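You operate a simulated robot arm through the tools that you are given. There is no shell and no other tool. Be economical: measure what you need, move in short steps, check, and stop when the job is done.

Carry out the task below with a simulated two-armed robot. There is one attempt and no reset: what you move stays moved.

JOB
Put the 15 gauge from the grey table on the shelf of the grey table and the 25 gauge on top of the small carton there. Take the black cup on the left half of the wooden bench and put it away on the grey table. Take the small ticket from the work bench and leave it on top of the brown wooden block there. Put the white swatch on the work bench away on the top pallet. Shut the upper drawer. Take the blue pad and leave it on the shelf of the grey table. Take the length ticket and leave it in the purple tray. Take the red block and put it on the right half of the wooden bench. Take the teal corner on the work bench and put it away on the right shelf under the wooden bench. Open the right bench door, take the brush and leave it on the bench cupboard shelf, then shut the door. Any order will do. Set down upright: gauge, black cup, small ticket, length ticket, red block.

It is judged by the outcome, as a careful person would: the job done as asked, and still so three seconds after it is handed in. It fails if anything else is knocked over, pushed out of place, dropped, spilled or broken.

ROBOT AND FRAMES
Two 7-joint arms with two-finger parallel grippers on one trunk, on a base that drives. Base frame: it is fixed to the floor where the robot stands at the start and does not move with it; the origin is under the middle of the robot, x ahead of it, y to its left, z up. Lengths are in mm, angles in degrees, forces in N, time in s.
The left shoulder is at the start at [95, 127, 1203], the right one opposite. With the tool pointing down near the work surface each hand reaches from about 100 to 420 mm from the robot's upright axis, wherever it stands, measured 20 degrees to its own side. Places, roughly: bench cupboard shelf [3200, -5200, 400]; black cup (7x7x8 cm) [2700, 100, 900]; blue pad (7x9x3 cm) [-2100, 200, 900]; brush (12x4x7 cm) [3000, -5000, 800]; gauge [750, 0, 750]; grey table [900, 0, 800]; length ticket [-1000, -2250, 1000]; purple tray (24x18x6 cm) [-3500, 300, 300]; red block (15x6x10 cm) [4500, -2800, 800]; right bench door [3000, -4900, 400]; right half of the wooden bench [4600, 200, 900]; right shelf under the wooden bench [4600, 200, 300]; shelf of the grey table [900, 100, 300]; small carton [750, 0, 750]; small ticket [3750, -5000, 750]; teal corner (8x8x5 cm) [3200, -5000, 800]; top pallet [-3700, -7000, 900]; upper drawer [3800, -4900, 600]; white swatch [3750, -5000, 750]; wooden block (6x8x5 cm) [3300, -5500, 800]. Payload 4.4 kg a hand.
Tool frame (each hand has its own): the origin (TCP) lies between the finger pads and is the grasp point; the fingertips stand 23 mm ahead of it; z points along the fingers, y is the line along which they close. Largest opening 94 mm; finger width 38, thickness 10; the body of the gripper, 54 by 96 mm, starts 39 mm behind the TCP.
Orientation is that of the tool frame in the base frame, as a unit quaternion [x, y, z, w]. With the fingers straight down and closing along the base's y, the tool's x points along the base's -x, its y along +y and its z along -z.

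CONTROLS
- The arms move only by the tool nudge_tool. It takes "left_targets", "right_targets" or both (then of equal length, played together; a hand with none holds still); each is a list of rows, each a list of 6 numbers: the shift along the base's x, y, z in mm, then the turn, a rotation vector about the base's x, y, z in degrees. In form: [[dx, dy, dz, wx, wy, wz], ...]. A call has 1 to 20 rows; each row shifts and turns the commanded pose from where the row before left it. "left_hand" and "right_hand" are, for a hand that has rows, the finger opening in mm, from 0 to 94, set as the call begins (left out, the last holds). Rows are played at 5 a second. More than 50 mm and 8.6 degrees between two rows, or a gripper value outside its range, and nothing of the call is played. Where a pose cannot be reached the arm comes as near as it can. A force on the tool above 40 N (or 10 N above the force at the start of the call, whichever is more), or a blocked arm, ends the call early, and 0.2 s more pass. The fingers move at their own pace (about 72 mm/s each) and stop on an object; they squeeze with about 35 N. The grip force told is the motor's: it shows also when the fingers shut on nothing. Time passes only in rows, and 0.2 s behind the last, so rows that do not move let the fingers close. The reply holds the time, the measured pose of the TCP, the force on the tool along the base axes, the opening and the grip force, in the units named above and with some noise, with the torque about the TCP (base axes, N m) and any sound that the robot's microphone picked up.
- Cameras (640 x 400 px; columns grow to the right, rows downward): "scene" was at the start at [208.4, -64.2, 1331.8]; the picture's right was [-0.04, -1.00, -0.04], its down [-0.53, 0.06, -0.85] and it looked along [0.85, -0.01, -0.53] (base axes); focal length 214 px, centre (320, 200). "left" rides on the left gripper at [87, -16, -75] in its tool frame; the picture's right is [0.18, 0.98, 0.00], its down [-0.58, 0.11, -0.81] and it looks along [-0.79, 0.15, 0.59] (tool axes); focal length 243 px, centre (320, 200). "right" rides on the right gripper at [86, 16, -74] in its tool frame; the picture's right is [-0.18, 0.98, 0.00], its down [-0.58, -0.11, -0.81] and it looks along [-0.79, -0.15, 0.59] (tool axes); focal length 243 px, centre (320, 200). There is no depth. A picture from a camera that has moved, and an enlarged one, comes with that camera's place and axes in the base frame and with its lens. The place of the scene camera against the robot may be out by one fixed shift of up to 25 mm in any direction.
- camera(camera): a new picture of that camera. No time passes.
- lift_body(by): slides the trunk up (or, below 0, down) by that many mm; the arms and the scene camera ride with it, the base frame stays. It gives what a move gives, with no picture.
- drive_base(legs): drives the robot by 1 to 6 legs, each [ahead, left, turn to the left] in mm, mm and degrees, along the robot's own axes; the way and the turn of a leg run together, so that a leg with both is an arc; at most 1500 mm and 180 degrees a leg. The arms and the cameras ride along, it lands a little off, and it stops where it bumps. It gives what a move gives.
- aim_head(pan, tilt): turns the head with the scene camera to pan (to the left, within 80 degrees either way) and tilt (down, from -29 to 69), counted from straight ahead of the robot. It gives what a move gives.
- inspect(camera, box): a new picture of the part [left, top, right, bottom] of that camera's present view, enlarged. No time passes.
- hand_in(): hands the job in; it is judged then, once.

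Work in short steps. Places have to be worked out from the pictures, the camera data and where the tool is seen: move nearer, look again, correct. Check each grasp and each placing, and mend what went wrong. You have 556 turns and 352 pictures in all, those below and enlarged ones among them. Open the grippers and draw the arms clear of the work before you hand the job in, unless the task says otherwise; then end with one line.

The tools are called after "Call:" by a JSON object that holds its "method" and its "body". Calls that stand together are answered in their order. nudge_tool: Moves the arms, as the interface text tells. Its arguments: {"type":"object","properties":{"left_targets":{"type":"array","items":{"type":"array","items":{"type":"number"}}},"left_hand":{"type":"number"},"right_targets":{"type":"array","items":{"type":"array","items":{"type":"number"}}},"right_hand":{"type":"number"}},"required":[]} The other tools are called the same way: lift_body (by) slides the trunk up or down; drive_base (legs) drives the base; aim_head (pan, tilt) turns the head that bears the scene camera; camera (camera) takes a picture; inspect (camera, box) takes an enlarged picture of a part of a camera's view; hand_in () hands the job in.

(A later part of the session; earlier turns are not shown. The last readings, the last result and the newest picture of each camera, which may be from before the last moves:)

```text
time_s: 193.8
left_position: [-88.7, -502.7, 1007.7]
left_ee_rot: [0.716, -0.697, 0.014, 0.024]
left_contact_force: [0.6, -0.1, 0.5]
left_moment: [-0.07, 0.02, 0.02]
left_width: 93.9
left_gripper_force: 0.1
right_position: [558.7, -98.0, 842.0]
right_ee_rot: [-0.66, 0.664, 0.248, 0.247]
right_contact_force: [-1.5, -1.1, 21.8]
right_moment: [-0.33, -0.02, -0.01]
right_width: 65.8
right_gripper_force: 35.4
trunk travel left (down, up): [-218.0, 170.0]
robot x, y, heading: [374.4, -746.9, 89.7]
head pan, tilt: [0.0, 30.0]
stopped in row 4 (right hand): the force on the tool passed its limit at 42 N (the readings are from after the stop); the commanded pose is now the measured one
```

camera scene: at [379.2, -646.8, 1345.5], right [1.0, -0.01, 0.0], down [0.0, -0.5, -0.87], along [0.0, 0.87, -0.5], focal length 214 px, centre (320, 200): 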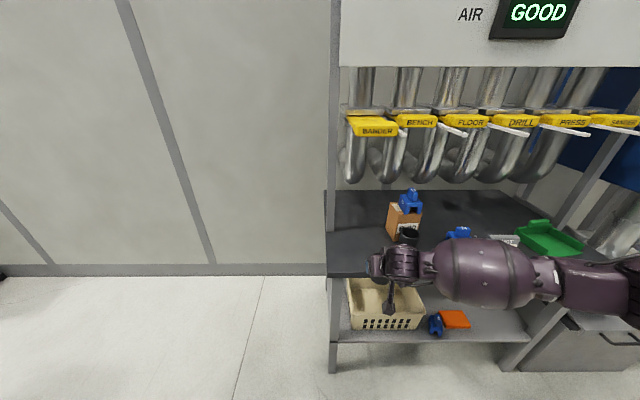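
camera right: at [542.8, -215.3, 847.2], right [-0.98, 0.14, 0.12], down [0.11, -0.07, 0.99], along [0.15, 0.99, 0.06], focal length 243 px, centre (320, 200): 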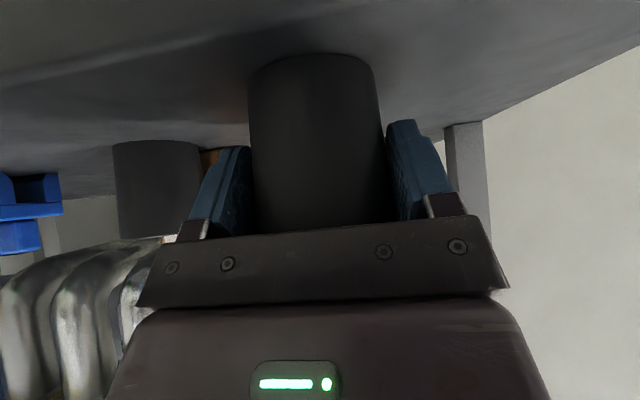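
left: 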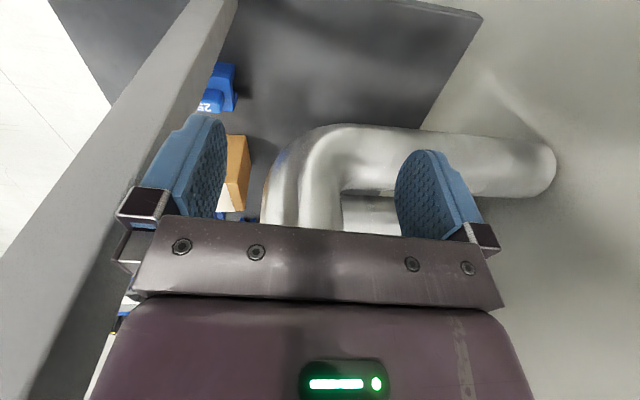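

Contact with the table. I ease up 2 mm and open the fingers.

Call:
{"method": "nudge_tool", "body": {"right_targets": [[0, 0, 2, 0, 0, 0], [0, 0, 0, 0, 0, 0]]}}

Call:
{"method": "nudge_tool", "body": {"right_targets": [[0, 0, 0, 0, 0, 0], [0, 0, 0, 0, 0, 0]], "right_hand": 94}}

Call:
{"method": "camera", "body": {"camera": "right"}}

```text
time_s: 194.4
left_position: [-90.5, -502.4, 1009.0]
left_ee_rot: [0.717, -0.697, 0.015, 0.025]
left_contact_force: [0.5, 0.1, -0.2]
left_moment: [0.01, 0.0, 0.02]
left_width: 93.8
left_gripper_force: 0.1
right_position: [559.0, -97.9, 842.8]
right_ee_rot: [-0.662, 0.664, 0.246, 0.246]
right_contact_force: [-4.9, 7.1, 21.4]
right_moment: [0.19, 0.16, 0.0]
right_width: 65.8
right_gripper_force: 34.7
trunk travel left (down, up): [-218.0, 170.0]
robot x, y, heading: [372.6, -745.4, 89.6]
head pan, tilt: [0.0, 30.0]
```

```text
time_s: 195.0
left_position: [-88.1, -503.2, 1007.0]
left_ee_rot: [0.717, -0.697, 0.015, 0.025]
left_contact_force: [0.2, -0.1, 0.3]
left_moment: [0.03, -0.02, -0.02]
left_width: 94.2
left_gripper_force: 0.1
right_position: [559.9, -99.6, 839.4]
right_ee_rot: [-0.662, 0.665, 0.243, 0.244]
right_contact_force: [-0.7, -3.6, 10.0]
right_moment: [-0.12, 0.06, 0.01]
right_width: 94.0
right_gripper_force: 0.1
trunk travel left (down, up): [-218.0, 170.0]
robot x, y, heading: [376.6, -743.2, 89.6]
head pan, tilt: [0.0, 30.0]
```

```text
268 pictures are left
camera right: at [543.1, -213.9, 839.2], right [-0.98, 0.14, 0.12], down [0.11, -0.08, 0.99], along [0.15, 0.99, 0.06], focal length 243 px, centre (320, 200)
```

right: 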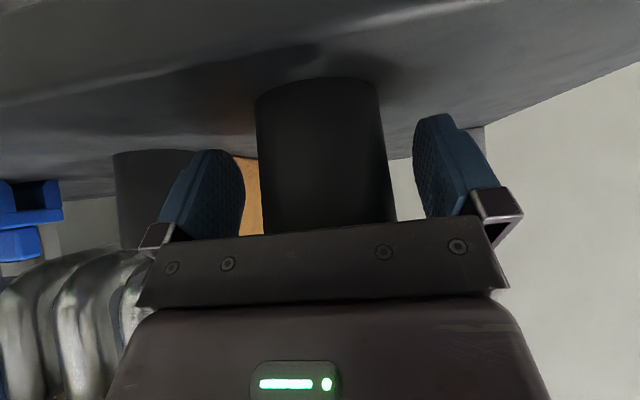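

The cup stands. The gripper body still leans on the rim, so I lift and draw back.

Call:
{"method": "nudge_tool", "body": {"right_targets": [[0, -6, 6, 0, 0, 0], [0, -20, 10, 0, 0, 0], [0, -30, 10, 0, 0, 0], [0, -35, 10, 0, 0, 0]]}}

Call:
{"method": "drive_base", "body": {"legs": [[-250, 0, 0]]}}

Call:
{"method": "camera", "body": {"camera": "scene"}}

```text
time_s: 196.0
left_position: [-90.0, -502.1, 1008.0]
left_ee_rot: [0.716, -0.698, 0.015, 0.024]
left_contact_force: [0.0, -0.3, 0.6]
left_moment: [-0.05, 0.03, 0.02]
left_width: 94.2
left_gripper_force: 0.1
right_position: [561.4, -190.2, 878.9]
right_ee_rot: [-0.661, 0.666, 0.245, 0.245]
right_contact_force: [0.4, -0.3, 0.7]
right_moment: [0.0, 0.03, 0.02]
right_width: 94.1
right_gripper_force: 0.1
trunk travel left (down, up): [-218.0, 170.0]
robot x, y, heading: [374.2, -745.9, 89.7]
head pan, tilt: [0.0, 30.0]
```

```text
time_s: 197.9
left_position: [-90.9, -752.1, 1008.7]
left_ee_rot: [0.717, -0.697, 0.014, 0.023]
left_contact_force: [-0.4, -1.1, 0.0]
left_moment: [0.0, 0.01, 0.01]
left_width: 94.1
left_gripper_force: 0.2
right_position: [558.7, -441.1, 878.3]
right_ee_rot: [-0.662, 0.664, 0.246, 0.245]
right_contact_force: [0.2, 0.9, -0.6]
right_moment: [-0.02, 0.06, -0.02]
right_width: 94.0
right_gripper_force: 0.1
trunk travel left (down, up): [-218.0, 170.0]
robot x, y, heading: [372.4, -993.8, 89.5]
head pan, tilt: [0.0, 30.0]
```

```text
267 pictures are left
camera scene: at [378.4, -802.7, 1345.8], right [1.0, -0.01, 0.0], down [0.0, -0.5, -0.87], along [0.01, 0.87, -0.5], focal length 214 px, centre (320, 200)
```

scene: 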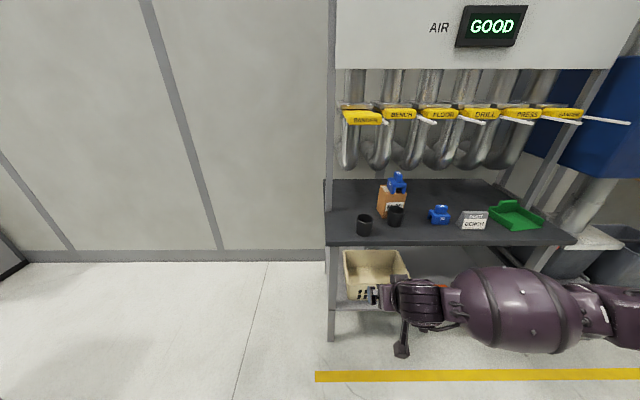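

The cup stands on the table. I set the right hand upright and closer for travel, and turn to face −x to see the other side.

Call:
{"method": "nudge_tool", "body": {"right_targets": [[0, -30, 25, -8, 0, 0], [0, -30, 25, -8, 0, 0], [0, -30, 25, -8, 0, 0], [0, -30, 25, -8, 0, 0], [0, -20, 25, -8, 0, 0]]}}

Call:
{"method": "drive_base", "body": {"legs": [[0, 0, 90]]}}

Call:
{"method": "aim_head", "body": {"pan": 20, "tilt": 20}}

Call:
{"method": "camera", "body": {"camera": "scene"}}

```text
time_s: 199.1
left_position: [-89.9, -753.5, 1009.0]
left_ee_rot: [0.716, -0.697, 0.015, 0.025]
left_contact_force: [0.1, -0.2, 0.0]
left_moment: [0.0, -0.01, -0.03]
left_width: 94.1
left_gripper_force: 0.0
right_position: [560.4, -580.8, 1002.8]
right_ee_rot: [-0.705, 0.709, 0.003, 0.003]
right_contact_force: [-0.2, -0.6, -0.2]
right_moment: [0.01, 0.0, -0.01]
right_width: 94.1
right_gripper_force: 0.0
trunk travel left (down, up): [-218.0, 170.0]
robot x, y, heading: [374.9, -996.9, 89.7]
head pan, tilt: [0.0, 30.0]
```

```text
time_s: 203.2
left_position: [119.7, -1452.1, 1008.4]
left_ee_rot: [1.0, 0.002, 0.028, 0.006]
left_contact_force: [-0.5, 0.3, -0.3]
left_moment: [0.0, 0.02, -0.01]
left_width: 94.0
left_gripper_force: 0.1
right_position: [-38.6, -798.5, 1002.8]
right_ee_rot: [1.0, -0.015, -0.005, -0.001]
right_contact_force: [0.2, -0.5, -0.4]
right_moment: [0.02, -0.03, -0.02]
right_width: 93.9
right_gripper_force: 0.0
trunk travel left (down, up): [-218.0, 170.0]
robot x, y, heading: [376.2, -999.6, 178.4]
head pan, tilt: [0.0, 30.0]
```

```text
time_s: 204.1
left_position: [119.1, -1453.1, 1007.4]
left_ee_rot: [1.0, 0.002, 0.028, 0.007]
left_contact_force: [1.2, 0.2, 0.1]
left_moment: [0.03, 0.02, 0.01]
left_width: 93.9
left_gripper_force: 0.0
right_position: [-37.4, -798.6, 1002.5]
right_ee_rot: [1.0, -0.014, -0.004, 0.0]
right_contact_force: [0.3, -0.1, 0.8]
right_moment: [0.01, -0.03, 0.01]
right_width: 93.9
right_gripper_force: 0.0
trunk travel left (down, up): [-218.0, 170.0]
robot x, y, heading: [373.2, -992.1, 178.2]
head pan, tilt: [20.0, 20.0]
```

```text
266 pictures are left
camera scene: at [175.1, -1031.6, 1361.7], right [-0.31, 0.95, 0.0], down [0.33, 0.11, -0.94], along [-0.89, -0.29, -0.34], focal length 214 px, centre (320, 200)
```

scene: 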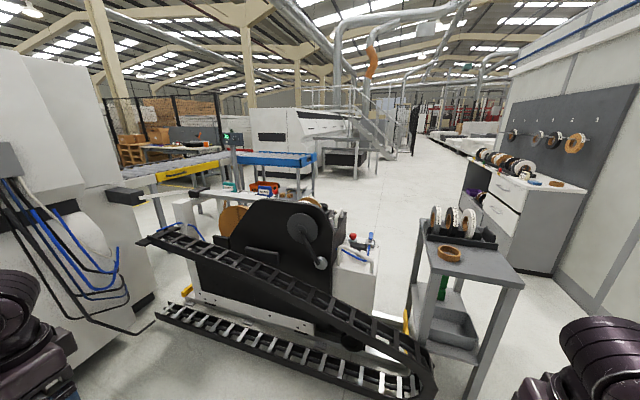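

A black machine and conveyors lie ahead. I zoom in where the length ticket should be.

Call:
{"method": "inspect", "body": {"camera": "scene", "box": [100, 110, 380, 280]}}

Call:
{"method": "inspect", "body": {"camera": "scene", "box": [400, 80, 640, 300]}}

```text
2.29 times, centred on (240, 195) of scene
camera zoom: at [175.1, -1031.6, 1361.7], right [-0.31, 0.95, 0.0], down [0.33, 0.11, -0.94], along [-0.89, -0.29, -0.34], focal length 490 px, centre (503, 211)
```

zoom: 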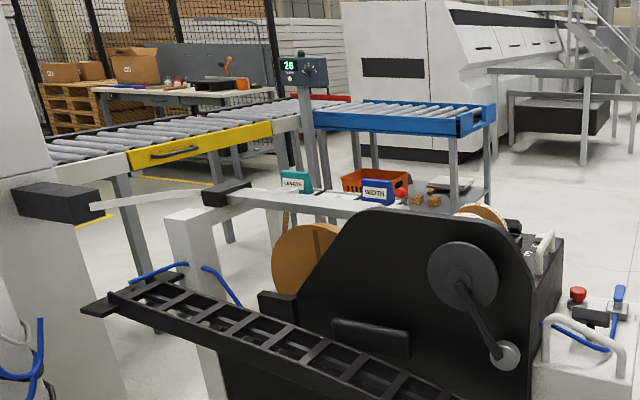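

```text
1.82 times, centred on (520, 190) of scene
camera zoom: at [175.1, -1031.6, 1361.7], right [-0.31, 0.95, 0.0], down [0.33, 0.11, -0.94], along [-0.89, -0.29, -0.34], focal length 390 px, centre (-44, 218)
```

zoom: 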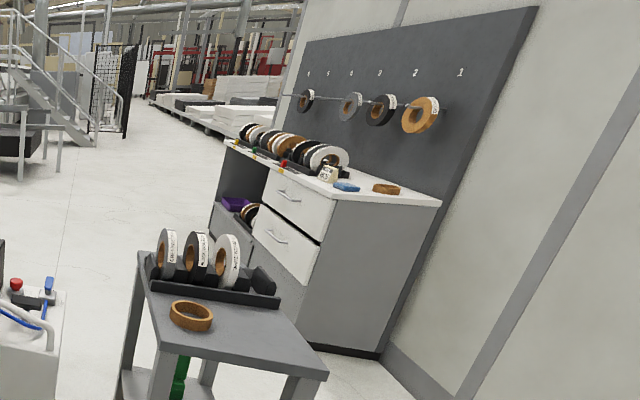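

The teal LENGTH ticket stands on a bar behind the black machine; the blue pad lies on the white cabinet. I draw the left hand in and drive round via the start area.

Call:
{"method": "nudge_tool", "body": {"left_targets": [[-22, 42, 0, 0, 0, 0], [-22, 42, 0, 0, 0, 0], [-22, 42, 0, 0, 0, 0], [-22, 42, 0, 0, 0, 0], [-22, 42, 0, 0, 0, 0], [-22, 42, 0, 0, 0, 0]]}}

Call:
{"method": "drive_base", "body": {"legs": [[0, -380, 0], [420, 0, 0], [0, -620, 0]]}}

Call:
{"method": "camera", "body": {"camera": "scene"}}

```text
time_s: 205.5
left_position: [-29.4, -1211.0, 1006.2]
left_ee_rot: [1.0, 0.004, 0.028, 0.006]
left_contact_force: [-0.2, -0.6, 0.5]
left_moment: [0.0, 0.0, -0.03]
left_width: 93.9
left_gripper_force: 0.1
left hand out of reach, approached as far as the arm can: row 1, 2
right_position: [-38.9, -798.1, 1001.3]
right_ee_rot: [1.0, -0.014, -0.004, -0.001]
right_contact_force: [-0.3, 0.9, -0.6]
right_moment: [0.0, -0.03, -0.01]
right_width: 94.0
right_gripper_force: 0.0
trunk travel left (down, up): [-218.0, 170.0]
robot x, y, heading: [377.7, -996.6, 178.0]
head pan, tilt: [20.0, 20.0]
```

```text
time_s: 216.0
left_position: [-418.0, -282.3, 1006.8]
left_ee_rot: [1.0, 0.009, 0.027, 0.005]
left_contact_force: [-0.6, 0.1, 1.2]
left_moment: [0.01, 0.0, -0.02]
left_width: 94.0
left_gripper_force: 0.0
right_position: [-430.5, 129.3, 1003.4]
right_ee_rot: [1.0, -0.004, -0.003, -0.001]
right_contact_force: [-0.4, -0.5, 0.5]
right_moment: [0.04, -0.02, 0.01]
right_width: 93.8
right_gripper_force: 0.0
trunk travel left (down, up): [-218.0, 170.0]
robot x, y, heading: [-20.0, -56.1, 178.9]
head pan, tilt: [20.0, 20.0]
stopped in leg 3: the robot was blocked; the commanded pose is now the measured one
```

```text
263 pictures are left
camera scene: at [-215.3, -99.3, 1362.2], right [-0.33, 0.94, 0.0], down [0.32, 0.11, -0.94], along [-0.89, -0.31, -0.34], focal length 214 px, centre (320, 200)
```

scene: 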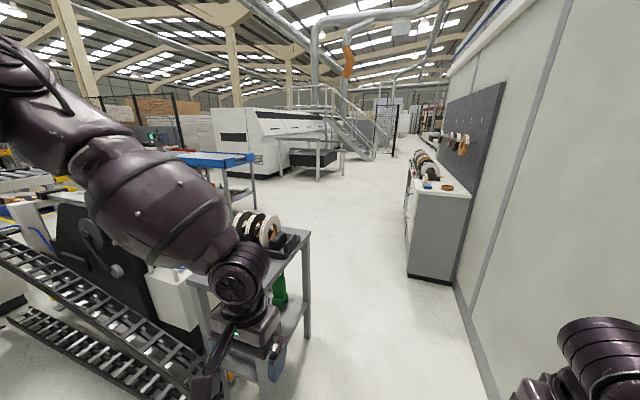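

The right elbow reached the wall. I raise the trunk so the arms pass over the stand's rolls, and go ahead along the corridor.

Call:
{"method": "lift_body", "body": {"by": 150}}

Call:
{"method": "drive_base", "body": {"legs": [[60, 40, 0], [1340, 0, 0]]}}

Call:
{"method": "aim_head", "body": {"pan": 70, "tilt": 25}}

Call:
{"method": "camera", "body": {"camera": "scene"}}

```text
time_s: 217.8
left_position: [-418.3, -280.5, 1164.9]
left_ee_rot: [1.0, 0.01, 0.016, 0.006]
left_contact_force: [0.5, -0.1, -0.8]
left_moment: [-0.02, 0.0, 0.01]
left_width: 93.9
left_gripper_force: 0.1
right_position: [-432.7, 133.1, 1151.0]
right_ee_rot: [1.0, -0.004, -0.002, 0.002]
right_contact_force: [-0.3, 0.0, -0.3]
right_moment: [0.0, -0.02, 0.02]
right_width: 94.0
right_gripper_force: 0.1
trunk travel left (down, up): [-368.0, 20.0]
robot x, y, heading: [-22.6, -59.0, 179.2]
head pan, tilt: [20.0, 20.0]
```

```text
time_s: 225.2
left_position: [-1835.9, -295.1, 1166.2]
left_ee_rot: [1.0, 0.007, 0.016, 0.006]
left_contact_force: [-0.3, -0.2, 0.0]
left_moment: [0.01, 0.03, 0.04]
left_width: 94.1
left_gripper_force: 0.0
right_position: [-1849.0, 118.7, 1150.0]
right_ee_rot: [1.0, -0.006, -0.002, 0.001]
right_contact_force: [-0.1, 0.6, 0.5]
right_moment: [0.01, 0.0, -0.01]
right_width: 94.1
right_gripper_force: 0.0
trunk travel left (down, up): [-368.0, 20.0]
robot x, y, heading: [-1435.9, -70.0, 179.2]
head pan, tilt: [20.0, 20.0]
```

```text
time_s: 226.4
left_position: [-1835.7, -294.7, 1166.0]
left_ee_rot: [1.0, 0.008, 0.016, 0.006]
left_contact_force: [0.4, 0.1, 0.1]
left_moment: [-0.02, 0.01, -0.01]
left_width: 94.0
left_gripper_force: 0.1
right_position: [-1848.2, 117.2, 1151.4]
right_ee_rot: [1.0, -0.007, -0.003, 0.001]
right_contact_force: [-1.1, 0.0, 0.1]
right_moment: [-0.02, -0.01, 0.02]
right_width: 94.2
right_gripper_force: 0.0
trunk travel left (down, up): [-368.0, 20.0]
robot x, y, heading: [-1436.6, -71.8, 179.0]
head pan, tilt: [70.0, 25.0]
```

```text
262 pictures are left
camera scene: at [-1522.4, -167.6, 1509.7], right [-0.93, 0.36, 0.0], down [0.15, 0.39, -0.91], along [-0.33, -0.85, -0.42], focal length 214 px, centre (320, 200)
```

scene: 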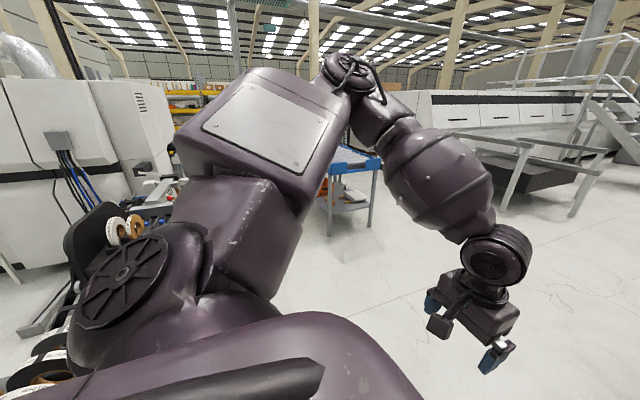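

I move on a little and turn left to face −y, toward the ticket's side.

Call:
{"method": "drive_base", "body": {"legs": [[150, 250, 0], [0, 0, 90]]}}

Call:
{"method": "aim_head", "body": {"pan": 15, "tilt": 20}}

Call:
{"method": "camera", "body": {"camera": "scene"}}

```text
time_s: 233.0
left_position: [-1371.0, -719.4, 1165.9]
left_ee_rot: [0.706, 0.708, 0.015, -0.008]
left_contact_force: [0.2, -1.0, 0.6]
left_moment: [0.01, 0.0, -0.01]
left_width: 94.1
left_gripper_force: 0.1
right_position: [-1785.2, -726.7, 1152.3]
right_ee_rot: [0.716, 0.698, -0.001, 0.002]
right_contact_force: [-0.3, 0.0, 0.9]
right_moment: [0.01, 0.0, 0.01]
right_width: 93.8
right_gripper_force: 0.1
trunk travel left (down, up): [-368.0, 20.0]
robot x, y, heading: [-1588.5, -317.2, -91.5]
head pan, tilt: [70.0, 25.0]
```

```text
time_s: 234.2
left_position: [-1372.1, -719.1, 1165.8]
left_ee_rot: [0.706, 0.708, 0.016, -0.007]
left_contact_force: [-0.3, 0.0, 0.2]
left_moment: [-0.01, -0.04, 0.01]
left_width: 94.1
left_gripper_force: 0.0
right_position: [-1785.5, -727.1, 1150.5]
right_ee_rot: [0.715, 0.699, -0.001, 0.002]
right_contact_force: [0.5, 0.2, 0.3]
right_moment: [-0.01, 0.0, 0.0]
right_width: 93.5
right_gripper_force: 0.2
trunk travel left (down, up): [-368.0, 20.0]
robot x, y, heading: [-1588.0, -319.1, -91.7]
head pan, tilt: [15.0, 20.0]
```

```text
261 pictures are left
camera scene: at [-1565.7, -475.6, 1517.8], right [-0.97, -0.23, 0.0], down [-0.08, 0.33, -0.94], along [0.22, -0.91, -0.34], focal length 214 px, centre (320, 200)
```

scene: 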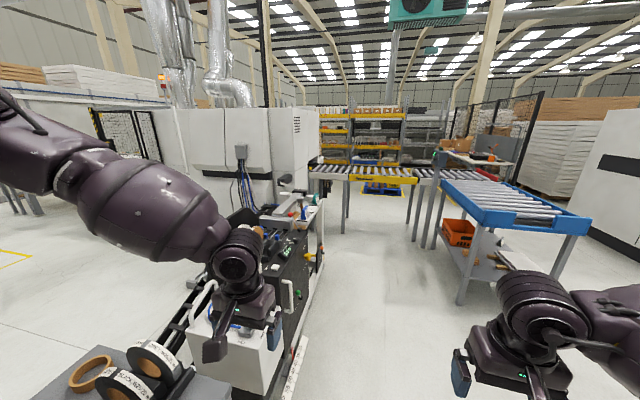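

I zoom in on the fence with the tickets.

Call:
{"method": "inspect", "body": {"camera": "scene", "box": [230, 160, 350, 260]}}

```text
4.00 times, centred on (290, 210) of scene
camera zoom: at [-1565.7, -475.6, 1517.8], right [-0.97, -0.23, 0.0], down [-0.08, 0.33, -0.94], along [0.22, -0.91, -0.34], focal length 858 px, centre (440, 160)
```

zoom: 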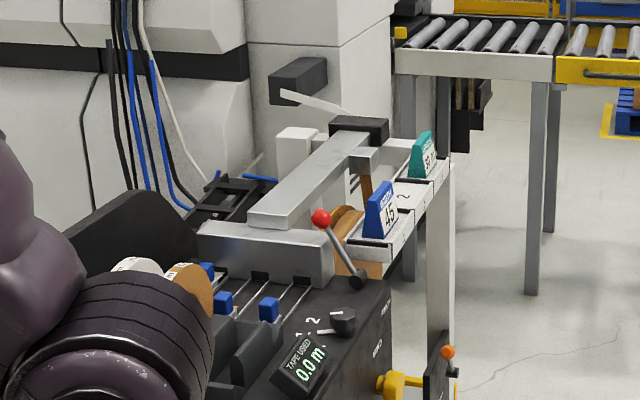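

The ticket is at about [−1114, −2190, 888]. I drive down the corridor and turn left to face the rail from the −x side.

Call:
{"method": "drive_base", "body": {"legs": [[1200, -100, 1.5], [460, -100, 0], [0, 0, 90]]}}

Call:
{"method": "aim_head", "body": {"pan": -10, "tilt": 35}}

Call:
{"method": "camera", "body": {"camera": "scene"}}

```text
time_s: 246.4
left_position: [-1418.8, -1738.2, 1165.4]
left_ee_rot: [-0.01, 1.0, 0.007, -0.016]
left_contact_force: [-0.4, 0.9, 0.1]
left_moment: [-0.01, -0.01, 0.0]
left_width: 94.0
left_gripper_force: 0.1
right_position: [-1405.4, -2151.6, 1152.4]
right_ee_rot: [0.004, 1.0, 0.002, 0.003]
right_contact_force: [0.4, -0.1, 0.3]
right_moment: [-0.01, -0.01, -0.01]
right_width: 93.9
right_gripper_force: 0.0
trunk travel left (down, up): [-368.0, 20.0]
robot x, y, heading: [-1816.5, -1963.1, -0.8]
head pan, tilt: [15.0, 20.0]
```

```text
time_s: 247.3
left_position: [-1418.5, -1737.6, 1167.0]
left_ee_rot: [-0.01, 1.0, 0.005, -0.016]
left_contact_force: [0.7, -0.3, 0.6]
left_moment: [0.02, -0.01, -0.02]
left_width: 93.9
left_gripper_force: 0.1
right_position: [-1405.2, -2152.4, 1150.7]
right_ee_rot: [0.004, 1.0, 0.001, 0.003]
right_contact_force: [-0.2, -0.2, -0.3]
right_moment: [-0.02, 0.02, 0.02]
right_width: 93.9
right_gripper_force: 0.1
trunk travel left (down, up): [-368.0, 20.0]
robot x, y, heading: [-1817.4, -1961.3, -0.7]
head pan, tilt: [-10.0, 35.0]
```

```text
259 pictures are left
camera scene: at [-1670.3, -1990.4, 1494.0], right [-0.19, -0.98, 0.0], down [-0.56, 0.11, -0.82], along [0.8, -0.15, -0.57], focal length 214 px, centre (320, 200)
```

scene: 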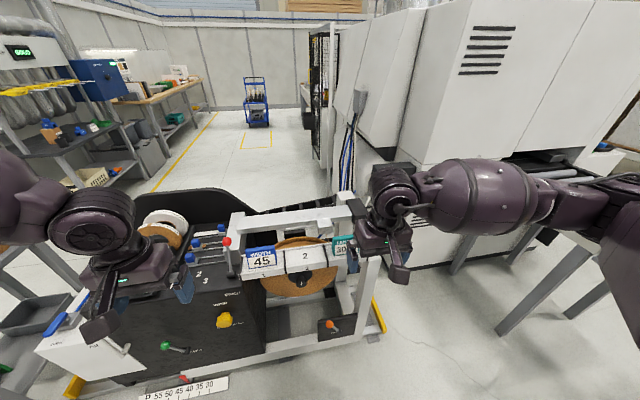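

I zoom in on the ticket next to the right gripper.

Call:
{"method": "inspect", "body": {"camera": "scene", "box": [230, 180, 430, 330]}}

Call:
{"method": "inspect", "body": {"camera": "right", "box": [100, 0, 540, 240]}}

```text
2.67 times, centred on (330, 255) of scene
camera zoom: at [-1670.3, -1990.4, 1494.0], right [-0.19, -0.98, 0.0], down [-0.56, 0.11, -0.82], along [0.8, -0.15, -0.57], focal length 572 px, centre (293, 53)
```

zoom: 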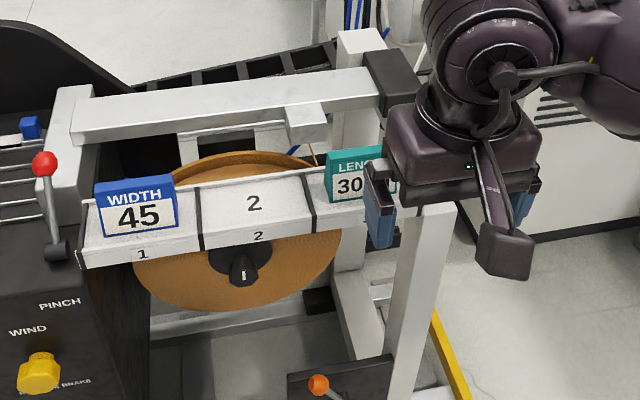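

```text
1.45 times, centred on (320, 120) of right
camera zoom: at [-1491.6, -2134.2, 1224.9], right [0.19, 0.98, 0.0], down [0.58, -0.11, 0.81], along [0.79, -0.15, -0.59], focal length 353 px, centre (320, 316)
```

zoom: 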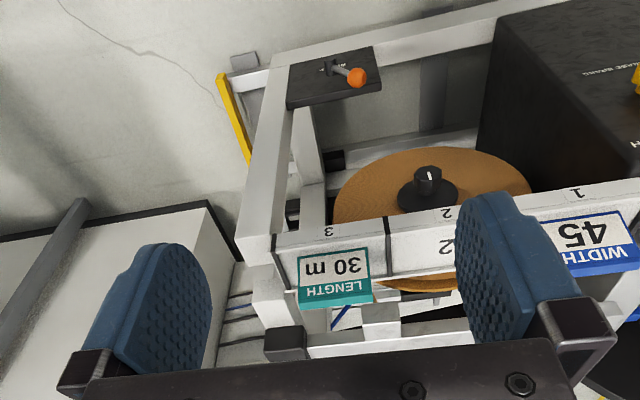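

The ticket is about 110 mm wide, so it must be gripped across its thickness. I drive nearer and bring the hand above it.

Call:
{"method": "drive_base", "body": {"legs": [[200, 0, 0]]}}

Call:
{"method": "nudge_tool", "body": {"right_targets": [[0, -19, -35, 0, 0, 0], [0, -19, -35, 0, 0, 0], [0, 0, -35, 0, 0, 0]], "right_hand": 70}}

Call:
{"method": "camera", "body": {"camera": "right"}}

Call:
{"method": "camera", "body": {"camera": "scene"}}

```text
time_s: 248.9
left_position: [-1221.5, -1742.0, 1165.8]
left_ee_rot: [-0.009, 1.0, 0.005, -0.016]
left_contact_force: [-0.9, 0.5, 0.0]
left_moment: [0.01, -0.01, -0.01]
left_width: 94.1
left_gripper_force: 0.0
right_position: [-1207.9, -2154.8, 1150.6]
right_ee_rot: [0.004, 1.0, 0.001, 0.002]
right_contact_force: [0.1, -0.6, 0.1]
right_moment: [-0.03, 0.01, 0.02]
right_width: 94.0
right_gripper_force: 0.1
trunk travel left (down, up): [-368.0, 20.0]
robot x, y, heading: [-1618.1, -1964.5, -1.2]
head pan, tilt: [-10.0, 35.0]
```

```text
time_s: 249.7
left_position: [-1222.6, -1742.3, 1166.4]
left_ee_rot: [-0.008, 1.0, 0.005, -0.016]
left_contact_force: [0.5, -0.7, 0.3]
left_moment: [0.01, 0.02, -0.01]
left_width: 93.8
left_gripper_force: 0.1
right_position: [-1208.7, -2193.0, 1045.3]
right_ee_rot: [0.005, 1.0, 0.001, 0.003]
right_contact_force: [-0.5, -0.2, -0.1]
right_moment: [0.0, 0.0, 0.02]
right_width: 69.8
right_gripper_force: 0.0
trunk travel left (down, up): [-368.0, 20.0]
robot x, y, heading: [-1617.9, -1963.9, -1.1]
head pan, tilt: [-10.0, 35.0]
```

```text
256 pictures are left
camera right: at [-1294.1, -2174.8, 1119.7], right [0.19, 0.98, 0.0], down [0.58, -0.12, 0.81], along [0.79, -0.16, -0.59], focal length 243 px, centre (320, 200)
```

right: 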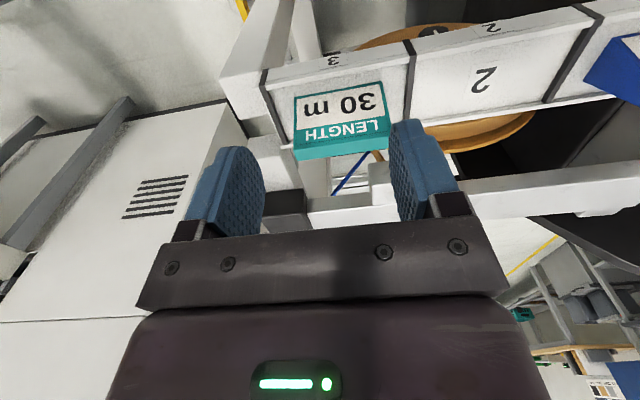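

```text
255 pictures are left
camera scene: at [-1473.3, -1993.9, 1493.9], right [-0.19, -0.98, 0.0], down [-0.56, 0.11, -0.82], along [0.8, -0.16, -0.57], focal length 214 px, centre (320, 200)
```

scene: 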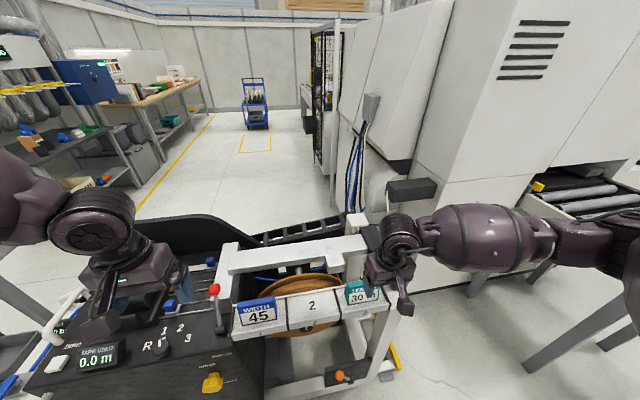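

Ticket top edge is near [−1119, −2183, 928], about 12 mm thick at the top. I rotate the hand −90° above it so the fingers close across its thickness.

Call:
{"method": "nudge_tool", "body": {"right_targets": [[10, 1, 0, 0, 0, -8.2], [10, 1, 0, 0, 0, -8.2], [10, 1, 0, 0, 0, -8.2], [10, 1, 0, 0, 0, -8.2], [10, 1, 0, 0, 0, -8.2], [10, 1, 0, 0, 0, -8.2], [10, 1, 0, 0, 0, -8.2], [10, 1, 0, 0, 0, -8.2], [10, 1, 0, 0, 0, -8.2], [0, 0, 0, 0, 0, -8.2], [0, 0, 0, 0, 0, -7]]}}

Call:
{"method": "camera", "body": {"camera": "right"}}

Call:
{"method": "camera", "body": {"camera": "scene"}}

```text
time_s: 252.1
left_position: [-1222.2, -1741.9, 1166.6]
left_ee_rot: [-0.009, 1.0, 0.005, -0.016]
left_contact_force: [0.5, 0.4, 0.6]
left_moment: [0.03, 0.01, -0.01]
left_width: 93.9
left_gripper_force: 0.1
right_position: [-1117.2, -2183.3, 1047.4]
right_ee_rot: [0.705, 0.709, -0.001, 0.002]
right_contact_force: [0.0, 0.4, -0.1]
right_moment: [0.01, -0.05, -0.02]
right_width: 70.2
right_gripper_force: 0.1
trunk travel left (down, up): [-368.0, 20.0]
robot x, y, heading: [-1619.6, -1966.5, -1.0]
head pan, tilt: [-10.0, 35.0]
```

```text
254 pictures are left
camera right: at [-1102.3, -2095.9, 1120.1], right [0.98, -0.18, 0.0], down [-0.11, -0.58, 0.81], along [-0.14, -0.8, -0.59], focal length 243 px, centre (320, 200)
```

right: 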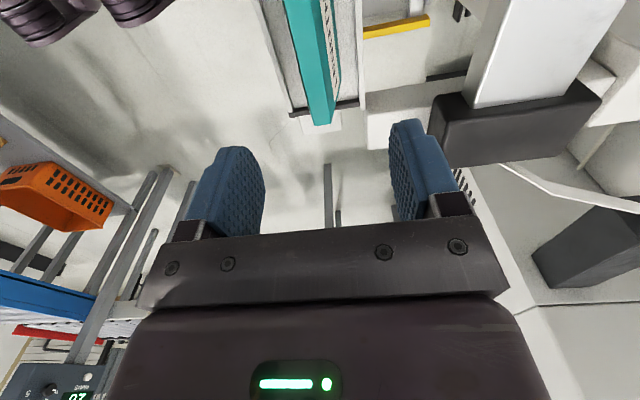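

```text
253 pictures are left
camera scene: at [-1473.2, -1993.8, 1493.9], right [-0.19, -0.98, 0.0], down [-0.56, 0.11, -0.82], along [0.8, -0.16, -0.57], focal length 214 px, centre (320, 200)
```

scene: 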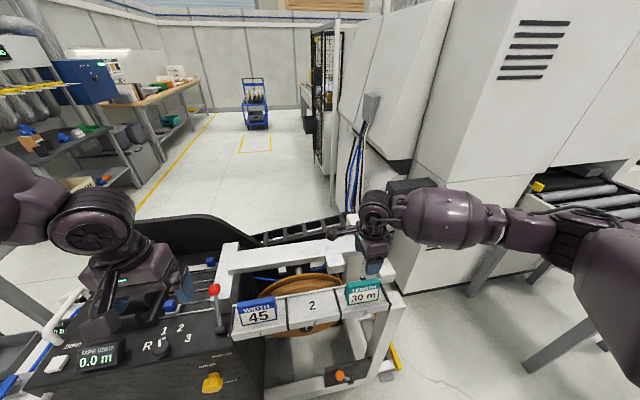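

Seen end-on, the ticket's centre line is at x ≈ −1123, with the black block of the beam about 30 mm clear. I correct x and lower in stages.

Call:
{"method": "nudge_tool", "body": {"right_targets": [[-5, 0, -20, 0, 0, 0], [0, 0, -20, 0, 0, 0], [0, 0, -20, 0, 0, 0], [0, 0, -20, 0, 0, 0], [0, 0, -20, 0, 0, 0]]}}

Call:
{"method": "camera", "body": {"camera": "right"}}

```text
time_s: 253.3
left_position: [-1222.1, -1742.3, 1166.7]
left_ee_rot: [-0.009, 1.0, 0.006, -0.016]
left_contact_force: [-1.2, 0.0, 0.2]
left_moment: [-0.01, 0.03, 0.01]
left_width: 94.1
left_gripper_force: 0.0
right_position: [-1123.3, -2184.3, 946.7]
right_ee_rot: [0.705, 0.71, -0.001, 0.003]
right_contact_force: [0.2, 0.3, 0.8]
right_moment: [0.04, 0.01, -0.02]
right_width: 70.2
right_gripper_force: 0.1
trunk travel left (down, up): [-368.0, 20.0]
robot x, y, heading: [-1618.9, -1967.8, -0.6]
head pan, tilt: [-10.0, 35.0]
```

```text
252 pictures are left
camera right: at [-1108.4, -2096.6, 1019.6], right [0.98, -0.18, 0.0], down [-0.11, -0.58, 0.81], along [-0.14, -0.8, -0.59], focal length 243 px, centre (320, 200)
```

right: 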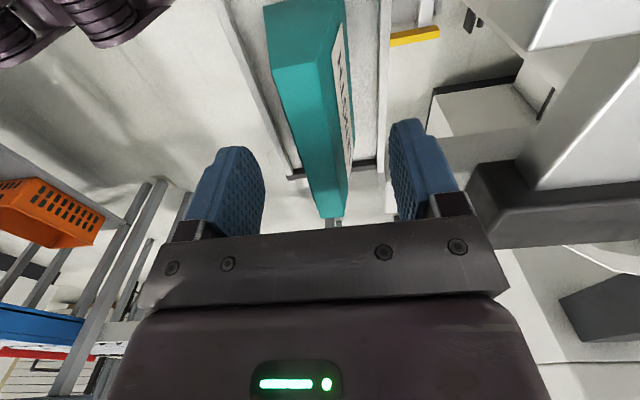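

The ticket is centred between the fingers, and the block stays clear. I lower 48 mm and close.

Call:
{"method": "nudge_tool", "body": {"right_targets": [[0, 0, -16, 0, 0, 0], [0, 0, -16, 0, 0, 0], [0, 0, -16, 0, 0, 0]]}}

Call:
{"method": "nudge_tool", "body": {"right_targets": [[0, 0, 0, 0, 0, 0], [0, 0, 0, 0, 0, 0], [0, 0, 0, 0, 0, 0]], "right_hand": 5}}

Call:
{"method": "camera", "body": {"camera": "right"}}

```text
time_s: 254.1
left_position: [-1222.6, -1741.8, 1165.9]
left_ee_rot: [-0.009, 1.0, 0.006, -0.015]
left_contact_force: [0.6, 0.2, -0.5]
left_moment: [-0.01, 0.02, 0.02]
left_width: 93.9
left_gripper_force: 0.0
right_position: [-1123.8, -2183.6, 897.8]
right_ee_rot: [0.705, 0.709, -0.002, 0.003]
right_contact_force: [-0.6, -0.2, 0.1]
right_moment: [0.0, 0.03, 0.02]
right_width: 69.9
right_gripper_force: 0.1
trunk travel left (down, up): [-368.0, 20.0]
robot x, y, heading: [-1624.3, -1963.8, -0.8]
head pan, tilt: [-10.0, 35.0]
```

```text
time_s: 254.9
left_position: [-1221.7, -1743.1, 1165.8]
left_ee_rot: [-0.008, 1.0, 0.006, -0.016]
left_contact_force: [-0.3, -0.2, 1.0]
left_moment: [-0.02, -0.03, 0.01]
left_width: 94.0
left_gripper_force: 0.2
right_position: [-1123.9, -2183.6, 898.6]
right_ee_rot: [0.704, 0.711, -0.001, 0.003]
right_contact_force: [-0.1, -0.1, -0.2]
right_moment: [0.01, 0.0, 0.02]
right_width: 36.3
right_gripper_force: 34.7
trunk travel left (down, up): [-368.0, 20.0]
robot x, y, heading: [-1620.6, -1962.7, -0.9]
head pan, tilt: [-10.0, 35.0]
```

```text
251 pictures are left
camera right: at [-1108.9, -2096.2, 971.8], right [0.98, -0.18, 0.0], down [-0.11, -0.58, 0.81], along [-0.14, -0.8, -0.59], focal length 243 px, centre (320, 200)
```

right: 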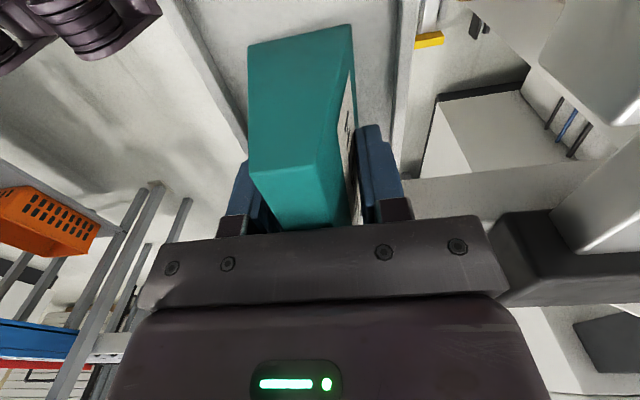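

Gripped at 36 mm. I lift 40 mm and check that it does not slip.

Call:
{"method": "nudge_tool", "body": {"right_targets": [[0, 0, 10, 0, 0, 0], [0, 0, 15, 0, 0, 0], [0, 0, 25, 0, 0, 0], [0, 0, 40, 0, 0, 0], [0, 0, 40, 0, 0, 0]]}}

Call:
{"method": "camera", "body": {"camera": "right"}}

```text
time_s: 256.1
left_position: [-1222.7, -1742.0, 1167.3]
left_ee_rot: [-0.009, 1.0, 0.005, -0.016]
left_contact_force: [-0.8, -0.5, 0.1]
left_moment: [0.02, 0.01, 0.0]
left_width: 93.9
left_gripper_force: 0.1
right_position: [-1123.6, -2183.7, 1027.2]
right_ee_rot: [0.704, 0.71, -0.001, 0.003]
right_contact_force: [-0.5, 0.1, -0.4]
right_moment: [-0.02, 0.02, -0.01]
right_width: 36.0
right_gripper_force: 35.0
trunk travel left (down, up): [-368.0, 20.0]
robot x, y, heading: [-1619.6, -1965.5, -0.9]
head pan, tilt: [-10.0, 35.0]
```

```text
250 pictures are left
camera right: at [-1108.0, -2095.8, 1101.0], right [0.98, -0.18, 0.0], down [-0.11, -0.58, 0.81], along [-0.14, -0.8, -0.59], focal length 243 px, centre (320, 200)
```

right: 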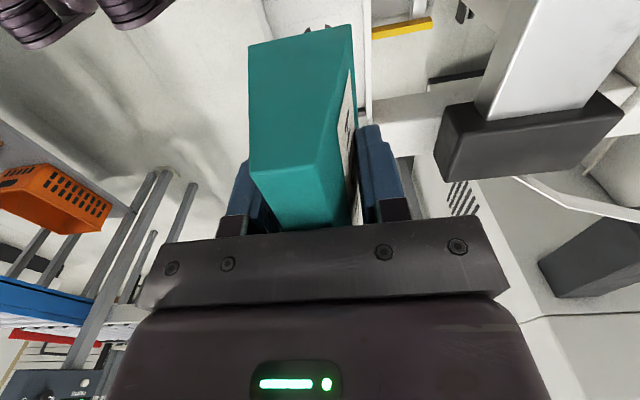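

Held firmly. I back off, turn to face +y, and drive to the area in front of the cabinet.

Call:
{"method": "drive_base", "body": {"legs": [[-350, 0, 0], [0, 0, 91], [1350, 0, 0], [0, 1300, 0]]}}

Call:
{"method": "aim_head", "body": {"pan": 0, "tilt": 35}}

Call:
{"method": "camera", "body": {"camera": "scene"}}

```text
time_s: 279.9
left_position: [-3517.8, -213.5, 1166.4]
left_ee_rot: [0.714, -0.7, 0.007, 0.016]
left_contact_force: [-0.7, 0.4, -0.5]
left_moment: [0.0, -0.01, -0.03]
left_width: 93.9
left_gripper_force: 0.1
right_position: [-3077.0, -112.8, 1026.8]
right_ee_rot: [-0.004, 1.0, 0.0, 0.003]
right_contact_force: [-0.2, 1.1, -0.5]
right_moment: [-0.03, 0.0, 0.0]
right_width: 34.9
right_gripper_force: 34.9
trunk travel left (down, up): [-368.0, 20.0]
robot x, y, heading: [-3292.7, -610.1, 89.2]
head pan, tilt: [-10.0, 35.0]
```

```text
time_s: 280.6
left_position: [-3518.3, -213.3, 1166.6]
left_ee_rot: [0.714, -0.7, 0.007, 0.015]
left_contact_force: [0.0, -0.5, 0.4]
left_moment: [0.02, 0.03, 0.0]
left_width: 93.9
left_gripper_force: 0.0
right_position: [-3077.0, -112.5, 1026.7]
right_ee_rot: [-0.005, 1.0, 0.001, 0.003]
right_contact_force: [0.1, -0.3, -0.3]
right_moment: [0.02, 0.02, -0.01]
right_width: 35.1
right_gripper_force: 35.0
trunk travel left (down, up): [-368.0, 20.0]
robot x, y, heading: [-3295.4, -607.6, 89.1]
head pan, tilt: [0.0, 35.0]
```

```text
249 pictures are left
camera scene: at [-3288.1, -477.2, 1493.9], right [1.0, -0.02, 0.0], down [-0.01, -0.57, -0.82], along [0.01, 0.82, -0.57], focal length 214 px, centre (320, 200)
```

scene: 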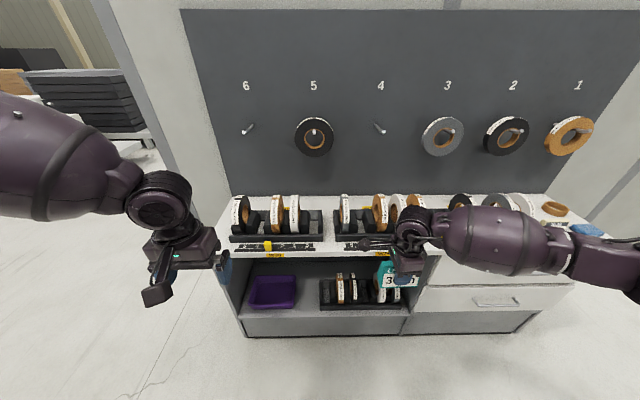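

The purple tray is in the low open compartment near [−3530, 220, 375]. I move left, turn to heading 70°, and turn the hand so the arm can reach in low.

Call:
{"method": "drive_base", "body": {"legs": [[-150, 0, 0], [0, 560, 0], [0, 0, -19]]}}

Call:
{"method": "nudge_tool", "body": {"right_targets": [[0, 0, 0, 0, 0, 8.2], [0, 0, 0, 0, 0, 8.2], [0, 0, 0, 0, 0, 8.2], [0, 0, 0, 0, 0, 8.2], [0, 0, 0, 0, 0, 8.2], [0, 0, 0, 0, 0, 8.2], [0, 0, 0, 0, 0, 8.2], [0, 0, 0, 0, 0, 8.2], [0, 0, 0, 0, 0, 8.2], [0, 0, 0, 0, 0, 8.2], [0, 0, 0, 0, 0, 8]]}}

Call:
{"method": "lift_body", "body": {"by": -360}}

Call:
{"method": "camera", "body": {"camera": "scene"}}

```text
time_s: 288.1
left_position: [-3935.4, -300.1, 1166.0]
left_ee_rot: [-0.585, 0.811, -0.004, -0.016]
left_contact_force: [-0.2, 0.0, -0.3]
left_moment: [0.0, 0.02, 0.04]
left_width: 94.1
left_gripper_force: 0.1
right_position: [-3485.4, -352.4, 1026.7]
right_ee_rot: [0.163, 0.987, 0.0, 0.002]
right_contact_force: [0.0, -0.3, 0.4]
right_moment: [-0.02, 0.0, 0.0]
right_width: 34.6
right_gripper_force: 34.5
trunk travel left (down, up): [-368.0, 20.0]
robot x, y, heading: [-3857.7, -749.9, 69.6]
head pan, tilt: [0.0, 35.0]
```

```text
time_s: 290.5
left_position: [-3935.4, -301.3, 1166.9]
left_ee_rot: [-0.585, 0.811, -0.005, -0.016]
left_contact_force: [0.6, 0.1, 1.5]
left_moment: [0.02, 0.03, -0.05]
left_width: 94.1
left_gripper_force: 0.2
right_position: [-3486.7, -352.4, 1026.6]
right_ee_rot: [-0.582, 0.813, 0.002, 0.002]
right_contact_force: [-0.1, 0.0, -0.4]
right_moment: [-0.01, -0.01, -0.04]
right_width: 34.7
right_gripper_force: 35.3
trunk travel left (down, up): [-368.0, 20.0]
robot x, y, heading: [-3854.3, -751.5, 69.8]
head pan, tilt: [0.0, 35.0]
```

```text
time_s: 294.0
left_position: [-3947.4, -330.7, 670.5]
left_ee_rot: [-0.555, 0.771, -0.169, -0.262]
left_contact_force: [0.5, 0.0, 0.3]
left_moment: [-0.01, 0.0, 0.02]
left_width: 93.9
left_gripper_force: 0.0
right_position: [-3486.5, -352.7, 667.6]
right_ee_rot: [-0.582, 0.813, 0.003, 0.002]
right_contact_force: [0.2, 0.2, 0.4]
right_moment: [0.01, 0.0, 0.01]
right_width: 34.5
right_gripper_force: 35.2
trunk travel left (down, up): [-8.0, 380.0]
robot x, y, heading: [-3857.6, -748.5, 70.1]
head pan, tilt: [0.0, 35.0]
```

```text
248 pictures are left
camera scene: at [-3717.1, -394.7, 1087.5], right [0.94, -0.35, 0.0], down [-0.2, -0.54, -0.82], along [0.28, 0.77, -0.57], focal length 214 px, centre (320, 200)
```

scene: 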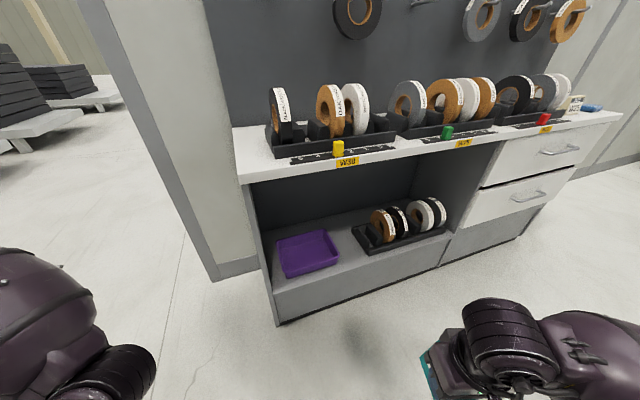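

The compartment floor is near z 275 and the tray centre near [−3537, 240]. I lower the hand and extend it a bit before driving in.

Call:
{"method": "nudge_tool", "body": {"right_targets": [[4, 11, -39, 0, 0, 0], [4, 11, -39, 0, 0, 0], [4, 11, -39, 0, 0, 0], [4, 11, -39, 0, 0, 0], [4, 11, -39, 0, 0, 0], [4, 11, -39, 0, 0, 0]]}}

Call:
{"method": "drive_base", "body": {"legs": [[0, 240, 0], [200, 0, 0]]}}

Call:
{"method": "camera", "body": {"camera": "scene"}}

Call:
{"method": "camera", "body": {"camera": "right"}}

```text
time_s: 295.4
left_position: [-3947.4, -330.0, 669.2]
left_ee_rot: [-0.555, 0.771, -0.169, -0.263]
left_contact_force: [-0.4, 0.3, 0.1]
left_moment: [-0.01, 0.03, 0.01]
left_width: 94.3
left_gripper_force: 0.1
right_position: [-3461.9, -288.2, 431.2]
right_ee_rot: [-0.582, 0.813, 0.003, 0.002]
right_contact_force: [-0.6, 0.6, 0.2]
right_moment: [-0.01, -0.01, -0.02]
right_width: 34.0
right_gripper_force: 34.5
trunk travel left (down, up): [-8.0, 380.0]
robot x, y, heading: [-3855.2, -749.3, 69.8]
head pan, tilt: [0.0, 35.0]
```

```text
time_s: 299.3
left_position: [-4103.7, -57.4, 670.4]
left_ee_rot: [-0.557, 0.769, -0.171, -0.262]
left_contact_force: [0.0, -0.3, 0.4]
left_moment: [0.01, 0.02, 0.03]
left_width: 94.1
left_gripper_force: 0.2
right_position: [-3618.4, -11.7, 431.7]
right_ee_rot: [-0.585, 0.811, 0.001, 0.001]
right_contact_force: [-0.4, -0.8, 0.4]
right_moment: [-0.05, -0.01, -0.03]
right_width: 33.9
right_gripper_force: 35.2
trunk travel left (down, up): [-8.0, 380.0]
robot x, y, heading: [-4011.9, -479.2, 70.4]
head pan, tilt: [0.0, 35.0]
```

```text
247 pictures are left
camera scene: at [-3874.7, -120.4, 1087.1], right [0.94, -0.34, 0.0], down [-0.2, -0.54, -0.82], along [0.28, 0.77, -0.57], focal length 214 px, centre (320, 200)
```

scene: 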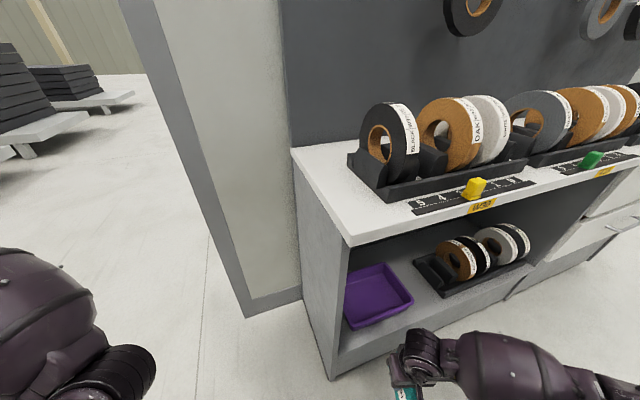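

```text
246 pictures are left
camera right: at [-3663.0, -88.7, 505.5], right [-0.87, 0.49, 0.0], down [0.29, 0.51, 0.81], along [0.39, 0.71, -0.59], focal length 243 px, centre (320, 200)
```

right: 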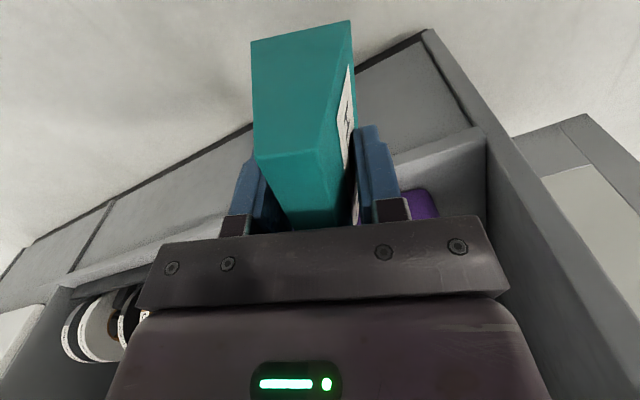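

The tray spans about x −3645…−3405, y 170…350. Straight ahead 268 mm brings the ticket over it.

Call:
{"method": "drive_base", "body": {"legs": [[266, 0, 0]]}}

Call:
{"method": "camera", "body": {"camera": "scene"}}

Call:
{"method": "camera", "body": {"camera": "right"}}

```text
time_s: 301.2
left_position: [-4016.1, 187.8, 669.3]
left_ee_rot: [-0.558, 0.769, -0.17, -0.262]
left_contact_force: [-0.7, 0.0, -0.4]
left_moment: [-0.01, -0.02, -0.01]
left_width: 93.8
left_gripper_force: 0.0
right_position: [-3532.0, 234.3, 432.3]
right_ee_rot: [-0.585, 0.811, 0.001, 0.001]
right_contact_force: [-0.1, -0.6, 0.4]
right_moment: [-0.01, -0.01, 0.02]
right_width: 34.3
right_gripper_force: 34.8
trunk travel left (down, up): [-8.0, 380.0]
robot x, y, heading: [-3919.7, -228.2, 70.1]
head pan, tilt: [0.0, 35.0]
```

```text
245 pictures are left
camera scene: at [-3786.1, 125.4, 1087.1], right [0.94, -0.34, 0.0], down [-0.2, -0.54, -0.82], along [0.28, 0.77, -0.57], focal length 214 px, centre (320, 200)
```

scene: 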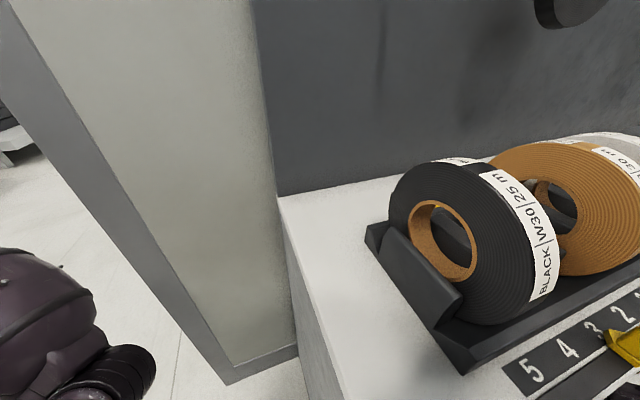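

```text
244 pictures are left
camera right: at [-3574.4, 157.3, 505.5], right [-0.87, 0.49, 0.0], down [0.29, 0.51, 0.81], along [0.39, 0.71, -0.59], focal length 243 px, centre (320, 200)
```

right: 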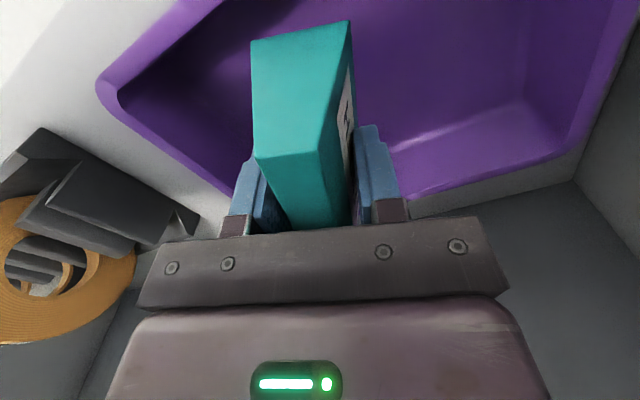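

The tray's rim seems to be near z 370, centre about [−3554, 259]. I shift slightly inward and lower with small final steps.

Call:
{"method": "nudge_tool", "body": {"right_targets": [[-12, 15, 0, 0, 0, 0], [0, 0, -20, 0, 0, 0], [0, 0, -20, 0, 0, 0], [0, 0, -8, 0, 0, 0], [0, 0, -5, 0, 0, 0], [0, 0, -5, 0, 0, 0], [0, 0, -5, 0, 0, 0], [0, 0, -5, 0, 0, 0]]}}

Call:
{"method": "camera", "body": {"camera": "right"}}

```text
time_s: 303.0
left_position: [-4016.1, 187.2, 671.2]
left_ee_rot: [-0.557, 0.77, -0.17, -0.261]
left_contact_force: [-0.5, -0.1, -0.2]
left_moment: [0.01, 0.02, 0.01]
left_width: 94.0
left_gripper_force: 0.1
right_position: [-3544.6, 251.2, 370.3]
right_ee_rot: [-0.584, 0.812, 0.005, 0.002]
right_contact_force: [0.1, -8.6, 30.3]
right_moment: [-0.46, 0.0, 0.04]
right_width: 33.9
right_gripper_force: 34.9
trunk travel left (down, up): [-8.0, 380.0]
robot x, y, heading: [-3923.3, -230.3, 69.8]
head pan, tilt: [0.0, 35.0]
stopped in row 8 (right hand): the force on the tool passed its limit at 44 N (the readings are from after the stop); the commanded pose is now the measured one
```

```text
243 pictures are left
camera right: at [-3587.3, 173.7, 442.8], right [-0.87, 0.49, 0.01], down [0.29, 0.51, 0.81], along [0.39, 0.71, -0.59], focal length 243 px, centre (320, 200)
```

right: 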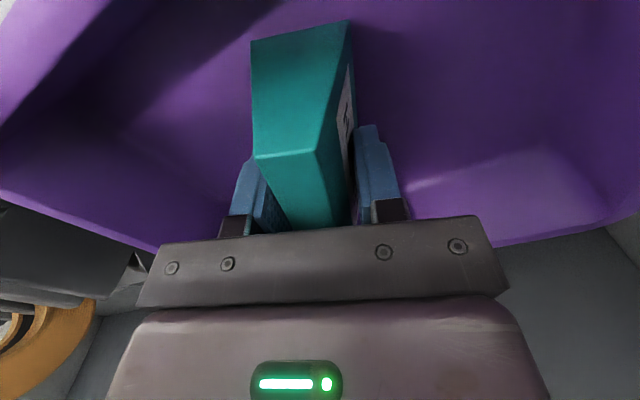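

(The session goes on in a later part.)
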